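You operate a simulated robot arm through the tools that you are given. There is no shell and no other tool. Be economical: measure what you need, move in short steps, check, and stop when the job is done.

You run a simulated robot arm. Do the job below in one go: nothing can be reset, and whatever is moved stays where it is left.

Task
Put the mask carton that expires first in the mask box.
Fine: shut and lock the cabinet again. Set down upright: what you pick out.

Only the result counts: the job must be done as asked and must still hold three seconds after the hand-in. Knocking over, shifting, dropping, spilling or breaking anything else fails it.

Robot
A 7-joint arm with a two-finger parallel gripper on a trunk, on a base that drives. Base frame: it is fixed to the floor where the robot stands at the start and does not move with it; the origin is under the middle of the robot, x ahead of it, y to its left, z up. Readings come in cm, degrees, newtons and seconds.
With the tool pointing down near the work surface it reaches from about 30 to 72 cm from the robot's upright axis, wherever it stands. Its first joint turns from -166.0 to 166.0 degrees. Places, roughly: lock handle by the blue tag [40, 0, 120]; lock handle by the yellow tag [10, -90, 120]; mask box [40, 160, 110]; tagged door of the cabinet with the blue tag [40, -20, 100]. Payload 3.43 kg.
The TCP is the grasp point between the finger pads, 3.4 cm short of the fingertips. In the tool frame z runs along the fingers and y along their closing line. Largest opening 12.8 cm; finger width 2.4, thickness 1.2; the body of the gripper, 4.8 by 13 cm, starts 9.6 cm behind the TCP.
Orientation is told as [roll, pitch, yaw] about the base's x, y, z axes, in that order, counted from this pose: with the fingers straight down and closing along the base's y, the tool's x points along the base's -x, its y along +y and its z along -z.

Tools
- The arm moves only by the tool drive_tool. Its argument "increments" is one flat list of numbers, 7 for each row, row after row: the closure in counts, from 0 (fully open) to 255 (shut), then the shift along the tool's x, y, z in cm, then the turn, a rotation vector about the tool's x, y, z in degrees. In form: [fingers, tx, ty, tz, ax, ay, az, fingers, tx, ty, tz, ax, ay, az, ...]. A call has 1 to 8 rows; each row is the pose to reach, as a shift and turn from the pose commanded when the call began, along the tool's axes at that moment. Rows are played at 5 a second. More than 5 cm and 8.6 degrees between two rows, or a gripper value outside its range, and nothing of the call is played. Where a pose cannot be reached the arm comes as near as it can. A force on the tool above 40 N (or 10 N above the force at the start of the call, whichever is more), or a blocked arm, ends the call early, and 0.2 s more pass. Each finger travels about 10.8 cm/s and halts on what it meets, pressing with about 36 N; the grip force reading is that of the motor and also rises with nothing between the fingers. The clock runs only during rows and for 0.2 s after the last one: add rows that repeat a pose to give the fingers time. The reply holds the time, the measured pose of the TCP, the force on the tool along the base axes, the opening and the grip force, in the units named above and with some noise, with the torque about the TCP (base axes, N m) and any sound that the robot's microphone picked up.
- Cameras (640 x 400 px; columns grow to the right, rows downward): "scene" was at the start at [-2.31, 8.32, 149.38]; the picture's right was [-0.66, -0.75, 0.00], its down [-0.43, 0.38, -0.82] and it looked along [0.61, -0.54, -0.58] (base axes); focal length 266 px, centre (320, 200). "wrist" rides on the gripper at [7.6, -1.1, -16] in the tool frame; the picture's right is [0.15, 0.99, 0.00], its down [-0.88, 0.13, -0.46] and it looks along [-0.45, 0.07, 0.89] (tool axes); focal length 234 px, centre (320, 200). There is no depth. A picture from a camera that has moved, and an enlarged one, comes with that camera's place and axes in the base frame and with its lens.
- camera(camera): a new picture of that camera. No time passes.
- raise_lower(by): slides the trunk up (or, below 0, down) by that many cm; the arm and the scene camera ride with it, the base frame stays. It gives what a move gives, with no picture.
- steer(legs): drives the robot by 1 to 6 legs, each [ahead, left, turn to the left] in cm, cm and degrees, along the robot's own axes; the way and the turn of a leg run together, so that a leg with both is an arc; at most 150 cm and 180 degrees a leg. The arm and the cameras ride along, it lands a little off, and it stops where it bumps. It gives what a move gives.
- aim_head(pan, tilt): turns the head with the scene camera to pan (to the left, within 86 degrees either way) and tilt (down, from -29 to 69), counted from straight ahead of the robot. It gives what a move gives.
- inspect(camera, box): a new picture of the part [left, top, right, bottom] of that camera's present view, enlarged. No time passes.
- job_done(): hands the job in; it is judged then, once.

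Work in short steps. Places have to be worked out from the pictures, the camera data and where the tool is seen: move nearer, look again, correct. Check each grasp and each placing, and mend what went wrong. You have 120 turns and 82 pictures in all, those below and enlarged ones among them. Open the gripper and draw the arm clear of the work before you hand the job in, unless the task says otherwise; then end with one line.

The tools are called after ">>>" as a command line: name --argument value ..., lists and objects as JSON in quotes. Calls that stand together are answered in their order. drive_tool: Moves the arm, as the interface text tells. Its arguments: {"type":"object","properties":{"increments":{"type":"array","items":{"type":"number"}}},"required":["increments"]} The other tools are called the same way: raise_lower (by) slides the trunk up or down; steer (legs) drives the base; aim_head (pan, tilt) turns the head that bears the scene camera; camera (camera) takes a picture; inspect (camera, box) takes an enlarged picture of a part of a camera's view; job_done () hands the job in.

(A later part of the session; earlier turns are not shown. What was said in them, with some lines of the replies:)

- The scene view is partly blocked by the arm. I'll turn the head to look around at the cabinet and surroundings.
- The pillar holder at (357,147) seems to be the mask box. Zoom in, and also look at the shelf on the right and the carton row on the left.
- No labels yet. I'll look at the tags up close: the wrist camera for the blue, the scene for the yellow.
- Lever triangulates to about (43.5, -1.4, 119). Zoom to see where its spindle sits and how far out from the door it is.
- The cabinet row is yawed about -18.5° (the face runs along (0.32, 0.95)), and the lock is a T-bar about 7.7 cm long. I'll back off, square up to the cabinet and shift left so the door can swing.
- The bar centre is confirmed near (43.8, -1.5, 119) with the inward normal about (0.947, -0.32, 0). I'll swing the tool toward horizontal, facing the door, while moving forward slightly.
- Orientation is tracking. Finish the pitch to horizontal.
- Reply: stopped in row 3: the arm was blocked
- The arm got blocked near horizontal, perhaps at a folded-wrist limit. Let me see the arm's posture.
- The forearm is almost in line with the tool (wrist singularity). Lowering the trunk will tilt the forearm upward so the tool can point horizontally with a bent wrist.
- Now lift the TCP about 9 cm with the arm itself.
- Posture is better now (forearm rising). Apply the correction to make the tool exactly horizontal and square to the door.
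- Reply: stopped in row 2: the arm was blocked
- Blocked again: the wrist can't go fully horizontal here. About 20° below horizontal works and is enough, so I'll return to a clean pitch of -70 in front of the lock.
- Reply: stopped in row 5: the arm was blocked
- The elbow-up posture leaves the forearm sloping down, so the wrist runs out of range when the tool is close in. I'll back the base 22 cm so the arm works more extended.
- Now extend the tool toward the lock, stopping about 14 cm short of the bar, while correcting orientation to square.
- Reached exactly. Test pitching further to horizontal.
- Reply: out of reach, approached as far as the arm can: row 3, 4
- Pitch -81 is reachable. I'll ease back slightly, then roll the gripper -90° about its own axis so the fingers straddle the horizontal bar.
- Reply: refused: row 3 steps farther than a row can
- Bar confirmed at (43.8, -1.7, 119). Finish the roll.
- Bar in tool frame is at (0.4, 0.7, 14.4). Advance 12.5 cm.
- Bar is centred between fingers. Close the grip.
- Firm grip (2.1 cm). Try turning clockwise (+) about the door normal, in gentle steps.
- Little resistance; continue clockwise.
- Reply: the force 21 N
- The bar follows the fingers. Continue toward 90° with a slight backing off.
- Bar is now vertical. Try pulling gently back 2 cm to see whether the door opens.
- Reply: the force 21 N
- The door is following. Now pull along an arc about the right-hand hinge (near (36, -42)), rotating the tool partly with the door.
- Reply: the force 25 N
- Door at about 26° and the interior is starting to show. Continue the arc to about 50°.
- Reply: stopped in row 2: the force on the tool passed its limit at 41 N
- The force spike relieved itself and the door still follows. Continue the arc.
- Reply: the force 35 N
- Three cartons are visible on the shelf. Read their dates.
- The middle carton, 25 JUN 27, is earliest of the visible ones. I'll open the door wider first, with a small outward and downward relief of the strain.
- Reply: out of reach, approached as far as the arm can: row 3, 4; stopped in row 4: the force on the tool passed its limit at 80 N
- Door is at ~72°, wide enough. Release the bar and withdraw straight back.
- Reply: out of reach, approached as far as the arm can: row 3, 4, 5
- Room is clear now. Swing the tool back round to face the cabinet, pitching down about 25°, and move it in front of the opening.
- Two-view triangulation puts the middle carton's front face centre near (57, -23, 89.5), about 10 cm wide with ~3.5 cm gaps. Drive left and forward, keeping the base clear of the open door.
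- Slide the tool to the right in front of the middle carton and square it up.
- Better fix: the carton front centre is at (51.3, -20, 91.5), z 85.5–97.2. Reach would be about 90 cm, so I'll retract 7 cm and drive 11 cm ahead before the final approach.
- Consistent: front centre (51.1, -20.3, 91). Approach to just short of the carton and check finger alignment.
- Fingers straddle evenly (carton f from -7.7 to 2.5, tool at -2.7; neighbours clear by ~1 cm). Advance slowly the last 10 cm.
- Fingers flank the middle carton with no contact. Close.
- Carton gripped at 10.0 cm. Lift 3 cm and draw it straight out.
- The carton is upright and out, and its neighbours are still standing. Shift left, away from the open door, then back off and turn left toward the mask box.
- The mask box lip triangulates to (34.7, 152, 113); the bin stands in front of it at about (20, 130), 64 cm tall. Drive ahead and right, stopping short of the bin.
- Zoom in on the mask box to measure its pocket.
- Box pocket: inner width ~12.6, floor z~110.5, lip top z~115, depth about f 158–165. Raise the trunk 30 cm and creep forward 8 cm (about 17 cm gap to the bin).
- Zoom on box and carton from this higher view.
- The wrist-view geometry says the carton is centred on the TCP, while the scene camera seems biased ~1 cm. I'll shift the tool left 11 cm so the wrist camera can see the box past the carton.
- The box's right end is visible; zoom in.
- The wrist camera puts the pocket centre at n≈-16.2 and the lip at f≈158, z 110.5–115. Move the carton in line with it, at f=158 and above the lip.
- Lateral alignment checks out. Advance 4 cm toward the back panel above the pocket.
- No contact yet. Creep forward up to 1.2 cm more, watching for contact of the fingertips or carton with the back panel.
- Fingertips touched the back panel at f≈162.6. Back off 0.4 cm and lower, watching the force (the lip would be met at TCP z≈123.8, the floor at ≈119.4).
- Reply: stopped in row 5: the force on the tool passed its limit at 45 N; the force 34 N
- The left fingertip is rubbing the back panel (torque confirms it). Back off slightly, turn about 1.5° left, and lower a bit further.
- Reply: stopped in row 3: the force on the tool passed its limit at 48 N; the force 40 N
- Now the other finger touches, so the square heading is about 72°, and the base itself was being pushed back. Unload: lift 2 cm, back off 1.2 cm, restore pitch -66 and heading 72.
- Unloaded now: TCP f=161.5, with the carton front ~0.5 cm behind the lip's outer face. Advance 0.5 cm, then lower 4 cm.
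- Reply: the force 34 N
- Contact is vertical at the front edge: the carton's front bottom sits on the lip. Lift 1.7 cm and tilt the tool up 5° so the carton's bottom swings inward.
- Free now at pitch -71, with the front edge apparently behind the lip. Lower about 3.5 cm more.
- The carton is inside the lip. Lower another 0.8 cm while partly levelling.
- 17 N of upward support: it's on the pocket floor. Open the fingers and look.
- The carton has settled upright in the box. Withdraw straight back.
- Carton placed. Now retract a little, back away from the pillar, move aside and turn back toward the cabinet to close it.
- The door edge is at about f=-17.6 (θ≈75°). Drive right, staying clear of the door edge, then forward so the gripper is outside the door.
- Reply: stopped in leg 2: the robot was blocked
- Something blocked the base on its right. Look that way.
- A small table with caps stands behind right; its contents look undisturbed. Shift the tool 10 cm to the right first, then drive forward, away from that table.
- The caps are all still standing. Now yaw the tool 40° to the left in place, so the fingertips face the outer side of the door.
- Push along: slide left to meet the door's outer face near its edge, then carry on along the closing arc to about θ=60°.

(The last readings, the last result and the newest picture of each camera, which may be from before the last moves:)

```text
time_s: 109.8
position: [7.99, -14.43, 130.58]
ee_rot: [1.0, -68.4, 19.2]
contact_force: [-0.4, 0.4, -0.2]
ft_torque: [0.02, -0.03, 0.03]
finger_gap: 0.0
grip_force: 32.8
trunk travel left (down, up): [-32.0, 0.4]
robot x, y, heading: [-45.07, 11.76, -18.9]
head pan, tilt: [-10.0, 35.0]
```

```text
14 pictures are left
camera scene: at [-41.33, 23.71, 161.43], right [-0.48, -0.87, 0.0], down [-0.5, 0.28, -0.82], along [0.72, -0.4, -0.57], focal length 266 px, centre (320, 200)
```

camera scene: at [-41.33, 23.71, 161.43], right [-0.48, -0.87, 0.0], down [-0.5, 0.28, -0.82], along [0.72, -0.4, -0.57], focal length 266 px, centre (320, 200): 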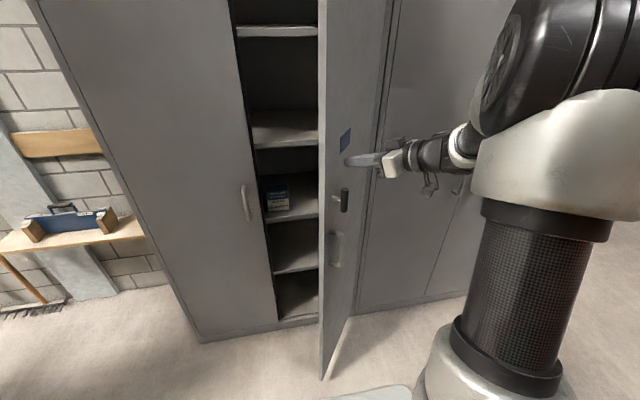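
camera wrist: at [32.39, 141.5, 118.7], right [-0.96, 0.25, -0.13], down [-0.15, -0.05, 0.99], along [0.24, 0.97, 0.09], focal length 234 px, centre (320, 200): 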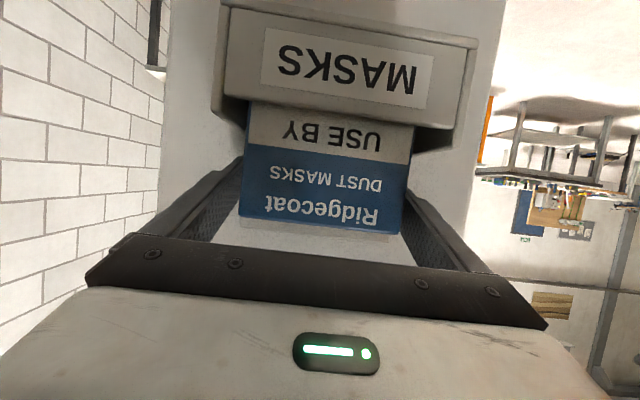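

The door follows well (~θ 58°). Continue pushing down to about θ=18°.

>>> drive_tool --increments '[255, -1.78, 1.13, 4.43, 0, 0, 0, 255, -3.56, 2.27, 8.86, 0, 0, 0, 255, -4.8, 2.4, 12, 3.1, 0, 1.2, 255, -6.05, 2.53, 15.1, 6.2, 0, 2.5, 255, -7.3, 2.66, 18.2, 9.3, 0, 3.7, 255, -8.75, 1.9, 21.8, 14, 0, 5.6, 255, -10.2, 1.12, 25.4, 18.6, 0, 7.5]'

>>> camera --camera "scene"

```text
time_s: 111.3
position: [33.22, -4.09, 130.32]
ee_rot: [1.3, -68.1, -1.2]
contact_force: [-0.4, 0.4, 0.2]
ft_torque: [0.01, 0.01, 0.04]
finger_gap: 0.01
grip_force: 33.9
trunk travel left (down, up): [-32.0, 0.4]
robot x, y, heading: [-45.21, 11.7, -18.9]
head pan, tilt: [-10.0, 35.0]
```

```text
13 pictures are left
camera scene: at [-41.28, 23.7, 161.43], right [-0.48, -0.87, 0.0], down [-0.5, 0.28, -0.82], along [0.72, -0.4, -0.57], focal length 266 px, centre (320, 200)
```

scene: 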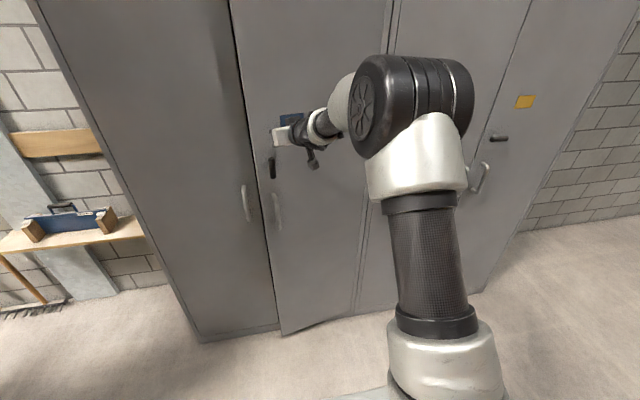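

Nearly shut. Push straight on until it meets the frame.

>>> drive_tool --increments '[255, -1.2, -0.2, 3, 3, 0, 1, 255, -2.4, -0.4, 6, 6, 0, 2, 255, -3.3, -0.7, 8.3, 9, 0, 3, 255, -4.0, -0.8, 9.9, 12, 0, 4, 255, -4.6, -0.9, 11.3, 14, 0, 5]'

>>> camera --camera "scene"

```text
time_s: 112.4
position: [42.75, -4.91, 130.44]
ee_rot: [-0.8, -67.6, -12.0]
contact_force: [-40.1, 8.8, 5.1]
ft_torque: [-0.16, -0.01, -0.35]
finger_gap: 0.0
grip_force: 32.8
trunk travel left (down, up): [-32.0, 0.4]
robot x, y, heading: [-45.46, 11.53, -18.6]
head pan, tilt: [-10.0, 35.0]
stopped in row 5: the force on the tool passed its limit at 63 N (the readings are from after the stop); the commanded pose is now the measured one
```

```text
12 pictures are left
camera scene: at [-42.15, 23.82, 161.46], right [-0.48, -0.87, 0.0], down [-0.5, 0.28, -0.82], along [0.72, -0.4, -0.57], focal length 266 px, centre (320, 200)
```

scene: 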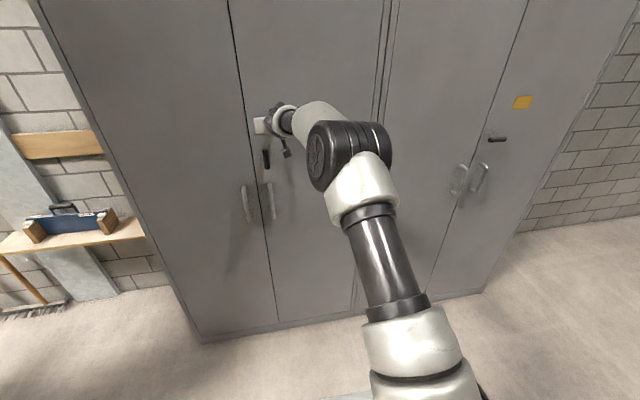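

Door is shut (40 N against the frame). Withdraw, lower the trunk and move left to the earlier stance used to grip the lock bar.

>>> drive_tool --increments '[255, 1.6, 0, -3.9, 0, 0, 0, 200, 3.2, 0, -7.8, 0, 0, 0, 100, 4.8, 0, -11.7, 0, 0, 0, 0, 5.5, 0, -13.5, 0, 0, 0]'

>>> raise_lower --by -30

>>> steer --legs '[[1, 9, 0]]'

```text
time_s: 113.4
position: [29.21, -1.93, 130.07]
ee_rot: [-0.7, -67.3, -12.0]
contact_force: [-0.2, -1.0, -0.9]
ft_torque: [0.03, 0.0, 0.02]
finger_gap: 12.8
grip_force: 0.2
trunk travel left (down, up): [-32.0, 0.4]
robot x, y, heading: [-45.46, 11.51, -19.0]
head pan, tilt: [-10.0, 35.0]
```

```text
time_s: 116.4
position: [29.23, -1.97, 99.96]
ee_rot: [-0.8, -67.3, -12.0]
contact_force: [0.2, 0.1, 0.3]
ft_torque: [0.01, -0.03, -0.01]
finger_gap: 12.79
grip_force: 0.0
trunk travel left (down, up): [-2.0, 30.4]
robot x, y, heading: [-45.03, 11.27, -19.0]
head pan, tilt: [-10.0, 35.0]
```

```text
time_s: 117.9
position: [33.08, 6.05, 99.99]
ee_rot: [-0.7, -67.4, -12.0]
contact_force: [-0.4, 0.5, 0.6]
ft_torque: [-0.03, 0.02, 0.01]
finger_gap: 12.8
grip_force: 0.1
trunk travel left (down, up): [-2.0, 30.4]
robot x, y, heading: [-41.25, 19.6, -18.8]
head pan, tilt: [-10.0, 35.0]
```

Lift the tool in front of the lock, squaring it, and pitch up to about -80.

>>> drive_tool --increments '[0, -3.3, -0.6, -1.7, 0.9, -0.4, 0.4, 0, -6.5, -1.1, -3.4, 1.9, -0.9, 0.8, 0, -9.8, -1.7, -5, 2.8, -1.3, 1.1, 0, -13.1, -2.3, -6.7, 3.7, -1.7, 1.5, 0, -16.3, -2.8, -8.4, 4.7, -2.2, 1.9, 0, -19.6, -3.4, -10.1, 5.6, -2.6, 2.3]'

>>> drive_tool --increments '[0, 0, 0, 0, 0, -5, 0, 0, 0, 0, 0, 0, -10, 0]'

>>> camera --camera "wrist"

```text
time_s: 119.3
position: [30.68, 3.28, 121.93]
ee_rot: [-0.3, -69.8, -18.3]
contact_force: [1.4, -0.3, 0.6]
ft_torque: [0.03, -0.01, -0.01]
finger_gap: 12.82
grip_force: 0.1
trunk travel left (down, up): [-2.0, 30.4]
robot x, y, heading: [-41.74, 19.66, -19.0]
head pan, tilt: [-10.0, 35.0]
```

```text
time_s: 119.9
position: [30.63, 3.22, 121.96]
ee_rot: [-1.0, -80.0, -17.7]
contact_force: [0.5, 0.4, 0.0]
ft_torque: [0.02, 0.0, 0.03]
finger_gap: 12.79
grip_force: 0.0
trunk travel left (down, up): [-2.0, 30.4]
robot x, y, heading: [-41.74, 19.92, -19.0]
head pan, tilt: [-10.0, 35.0]
```

```text
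11 pictures are left
camera wrist: at [14.07, 7.73, 117.29], right [0.29, 0.94, -0.15], down [-0.24, 0.22, 0.95], along [0.93, -0.24, 0.29], focal length 234 px, centre (320, 200)
```

wrist: 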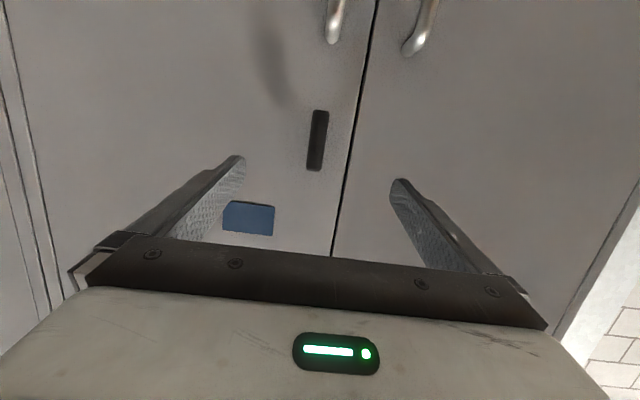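

Door is flush shut and the bar is vertical at (43.4, -1.5, 118.8). Advance to straddle it and grip.

>>> drive_tool --increments '[0, 0.2, -0.1, 3.5, 0, 0, 0, 0, 0.4, -0.2, 7, 0, 0, 0, 0, 0.6, -0.3, 10, 0, 0, 0, 0, 0.8, -0.3, 12.9, 0, 0, 0, 120, 0.8, -0.3, 12.9, 0, 0, 0, 255, 0.8, -0.3, 12.9, 0, 0, 0, 255, 0.8, -0.3, 12.9, 0, 0, 0, 255, 0.8, -0.3, 12.9, 0, 0, 0]'

>>> camera --camera "wrist"

```text
time_s: 121.7
position: [42.46, -1.06, 118.77]
ee_rot: [-1.0, -79.9, -17.7]
contact_force: [0.5, -1.4, -0.1]
ft_torque: [0.0, -0.11, 0.02]
finger_gap: 2.16
grip_force: 44.6
trunk travel left (down, up): [-2.0, 30.4]
robot x, y, heading: [-41.16, 19.64, -18.6]
head pan, tilt: [-10.0, 35.0]
```

```text
10 pictures are left
camera wrist: at [25.85, 3.29, 114.13], right [0.29, 0.94, -0.15], down [-0.24, 0.22, 0.95], along [0.93, -0.24, 0.29], focal length 234 px, centre (320, 200)
```

wrist: 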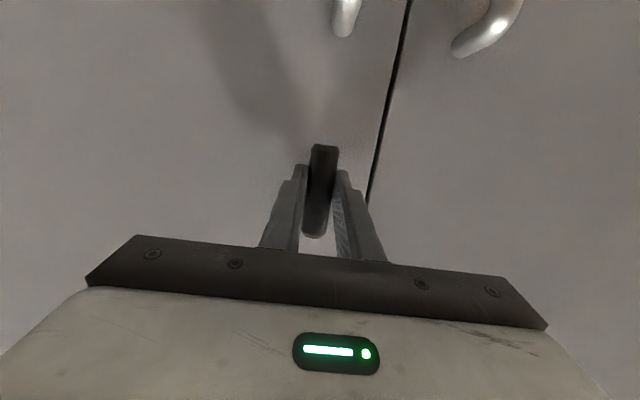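

Gripped (2.16 cm). Turn counter-clockwise about the door normal, back toward locked.

>>> drive_tool --increments '[255, 0, 0, 0, 1.4, 0, -7.9, 255, 0, 0, 0, 2.8, 0, -15.8, 255, 0, 0, 0, 4.2, 0, -23.6, 255, 0, 0, 0, 5.5, 0, -31.5, 255, 0, 0, 0, 6.9, 0, -39.4, 255, 0, 0, 0, 8.3, 0, -47.3]'

```text
time_s: 123.1
position: [42.38, -1.29, 118.86]
ee_rot: [-80.9, -40.8, 57.8]
contact_force: [-7.7, -6.1, -6.4]
ft_torque: [-0.08, -0.3, 0.21]
finger_gap: 2.15
grip_force: 44.8
trunk travel left (down, up): [-2.0, 30.4]
robot x, y, heading: [-41.42, 19.83, -18.7]
head pan, tilt: [-10.0, 35.0]
```

Turning freely; do the remaining ~43°.

>>> drive_tool --increments '[255, 0, 0, 0, 1.4, 0, -7.9, 255, 0, 0, 0, 2.8, 0, -15.8, 255, 0, 0, 0, 4.2, 0, -23.6, 255, 0, 0, 0, 5.5, 0, -31.5, 255, 0, 0, 0, 7.4, 0, -42]'

```text
refused: row 5 steps farther than a row can; nothing moved
```

Split the last step.

>>> drive_tool --increments '[255, 0, 0, 0, 1.4, 0, -7.9, 255, 0, 0, 0, 2.8, 0, -15.8, 255, 0, 0, 0, 4.2, 0, -23.6, 255, 0, 0, 0, 5.5, 0, -31.5, 255, 0, 0, 0, 6.6, 0, -37.5, 255, 0, 0, 0, 7.5, 0, -42.5]'

>>> camera --camera "wrist"

```text
time_s: 124.5
position: [42.31, -1.26, 119.08]
ee_rot: [-90.2, 1.2, 61.2]
contact_force: [1.5, -14.6, 2.9]
ft_torque: [0.93, -0.4, 0.01]
finger_gap: 2.18
grip_force: 45.2
trunk travel left (down, up): [-2.0, 30.4]
robot x, y, heading: [-41.35, 20.05, -18.8]
head pan, tilt: [-10.0, 35.0]
```

```text
9 pictures are left
camera wrist: at [24.68, -0.15, 120.19], right [-0.08, -0.15, -0.99], down [0.02, 0.99, -0.15], along [1.0, -0.03, -0.07], focal length 234 px, centre (320, 200)
```

wrist: 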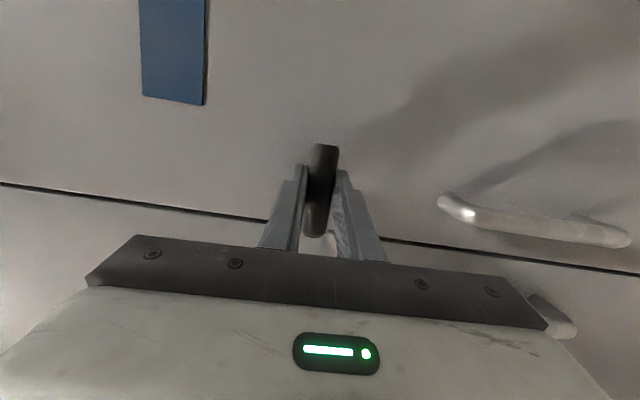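

The bar is horizontal again with resisting torque at the end stop. Test the lock with a gentle pull.

>>> drive_tool --increments '[255, 0, 0, -0.5, 0, 0, 0, 255, 0, 0, -1, 0, 0, 0, 255, 0, 0, -1.2, 0, 0, 0]'

```text
time_s: 125.3
position: [41.55, -0.62, 118.95]
ee_rot: [-90.1, 1.3, 61.5]
contact_force: [25.0, -18.7, 14.7]
ft_torque: [0.78, -0.52, 0.3]
finger_gap: 2.2
grip_force: 44.9
trunk travel left (down, up): [-2.0, 30.4]
robot x, y, heading: [-41.17, 20.04, -19.2]
head pan, tilt: [-10.0, 35.0]
```

25 N of resistance against the pull (it opened freely before): locked. Return to neutral, release and withdraw.

>>> drive_tool --increments '[255, 0, 0, 1.2, 0, 0, 0, 120, 0, 0, 1.2, 0, 0, 0, 40, 0, 0, 1.2, 0, 0, 0, 0, 0, 0, 1.2, 0, 0, 0, 0, 0, 0, 0.5, 0, 0, 0, 0, 0, 0, -4, 0, 0, 0, 0, 0, 0, -8, 0, 0, 0, 0, 0, 0, -12, 0, 0, 0]'

>>> camera --camera "wrist"

>>> camera --camera "scene"

```text
time_s: 127.1
position: [30.99, 5.24, 119.02]
ee_rot: [-90.3, 1.3, 61.3]
contact_force: [0.2, -0.6, -0.6]
ft_torque: [0.01, -0.01, 0.04]
finger_gap: 12.81
grip_force: 0.1
trunk travel left (down, up): [-2.0, 30.4]
robot x, y, heading: [-41.22, 19.88, -19.3]
head pan, tilt: [-10.0, 35.0]
```

```text
8 pictures are left
camera wrist: at [13.19, 6.29, 120.2], right [-0.08, -0.15, -0.99], down [0.02, 0.99, -0.15], along [1.0, -0.03, -0.07], focal length 234 px, centre (320, 200)
```

wrist: 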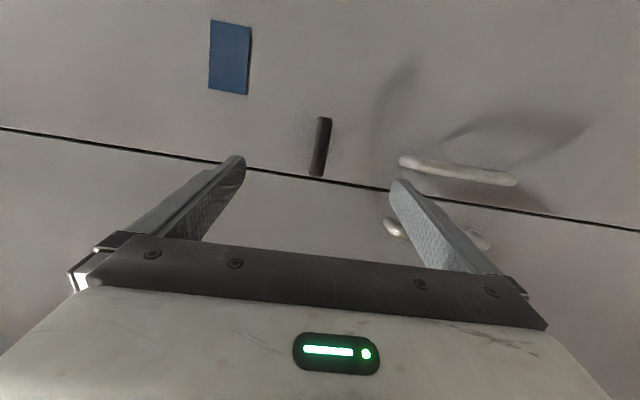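

```text
7 pictures are left
camera scene: at [-37.53, 31.74, 131.44], right [-0.48, -0.87, 0.0], down [-0.5, 0.28, -0.82], along [0.72, -0.4, -0.57], focal length 266 px, centre (320, 200)
```

scene: 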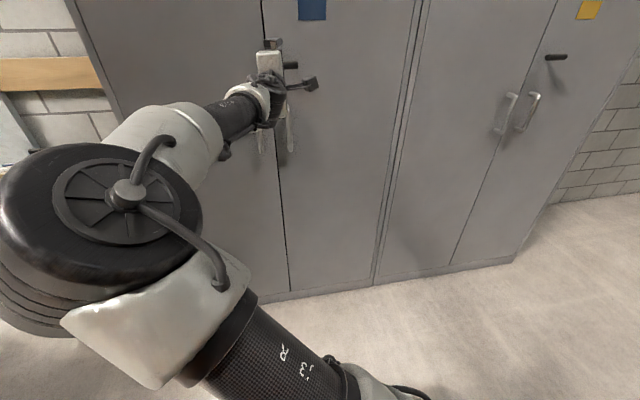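

The bar is horizontal (perpendicular to the seam) and the doors are flush. One last check of the mask box from here, and back the arm off.

>>> steer --legs '[[-12, 0, 0]]'

>>> aim_head --pan 72 --tilt 15

>>> camera --camera "scene"

```text
time_s: 128.3
position: [19.61, 9.08, 118.82]
ee_rot: [-90.1, 1.3, 61.2]
contact_force: [0.6, 0.0, -0.7]
ft_torque: [0.0, -0.01, 0.0]
finger_gap: 12.79
grip_force: 0.1
trunk travel left (down, up): [-2.0, 30.4]
robot x, y, heading: [-52.66, 24.05, -19.1]
head pan, tilt: [-10.0, 35.0]
```

```text
time_s: 129.9
position: [19.68, 9.12, 118.95]
ee_rot: [-90.2, 1.4, 61.2]
contact_force: [0.6, -0.5, 0.1]
ft_torque: [0.0, -0.03, 0.02]
finger_gap: 12.82
grip_force: 0.1
trunk travel left (down, up): [-2.0, 30.4]
robot x, y, heading: [-52.84, 23.73, -19.1]
head pan, tilt: [72.0, 15.0]
```

```text
6 pictures are left
camera scene: at [-50.92, 47.37, 134.63], right [0.8, -0.6, 0.0], down [-0.16, -0.21, -0.97], along [0.58, 0.77, -0.26], focal length 266 px, centre (320, 200)
```

scene: 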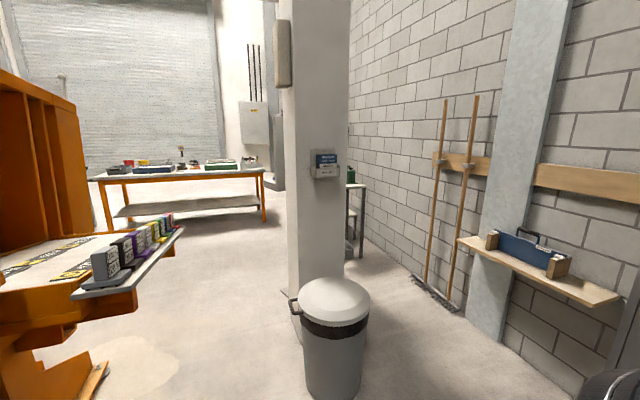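

>>> inspect --camera "scene" --box '[295, 135, 359, 195]'

```text
6.67 times, centred on (327, 165) of scene
camera zoom: at [-50.92, 47.37, 134.63], right [0.8, -0.6, 0.0], down [-0.16, -0.21, -0.97], along [0.58, 0.77, -0.26], focal length 1773 px, centre (273, 433)
```

zoom: 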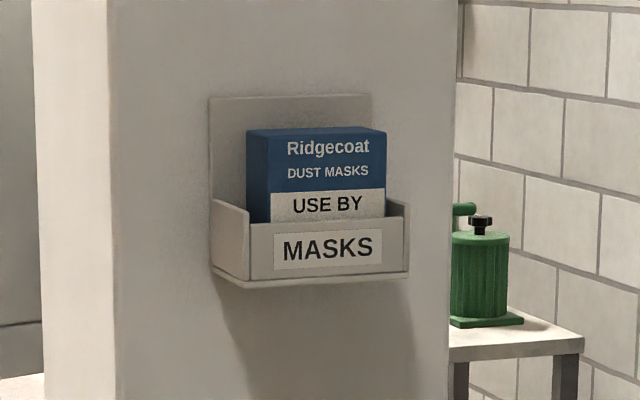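

The carton stands upright in the mask box, the cabinet is shut and locked, and the arm is clear with the gripper open. Handing in.

>>> job_done

```text
The job is handed in.
```

The 25 JUN 27 carton, the earliest of the three I could see, is upright in the mask box, and the blue-tag cabinet is shut and locked. I did not look in the yellow-tag cabinet or behind the blue cabinet's left door. The base was also stopped once by what looked like the small cap table; all eight caps were still standing afterwards.
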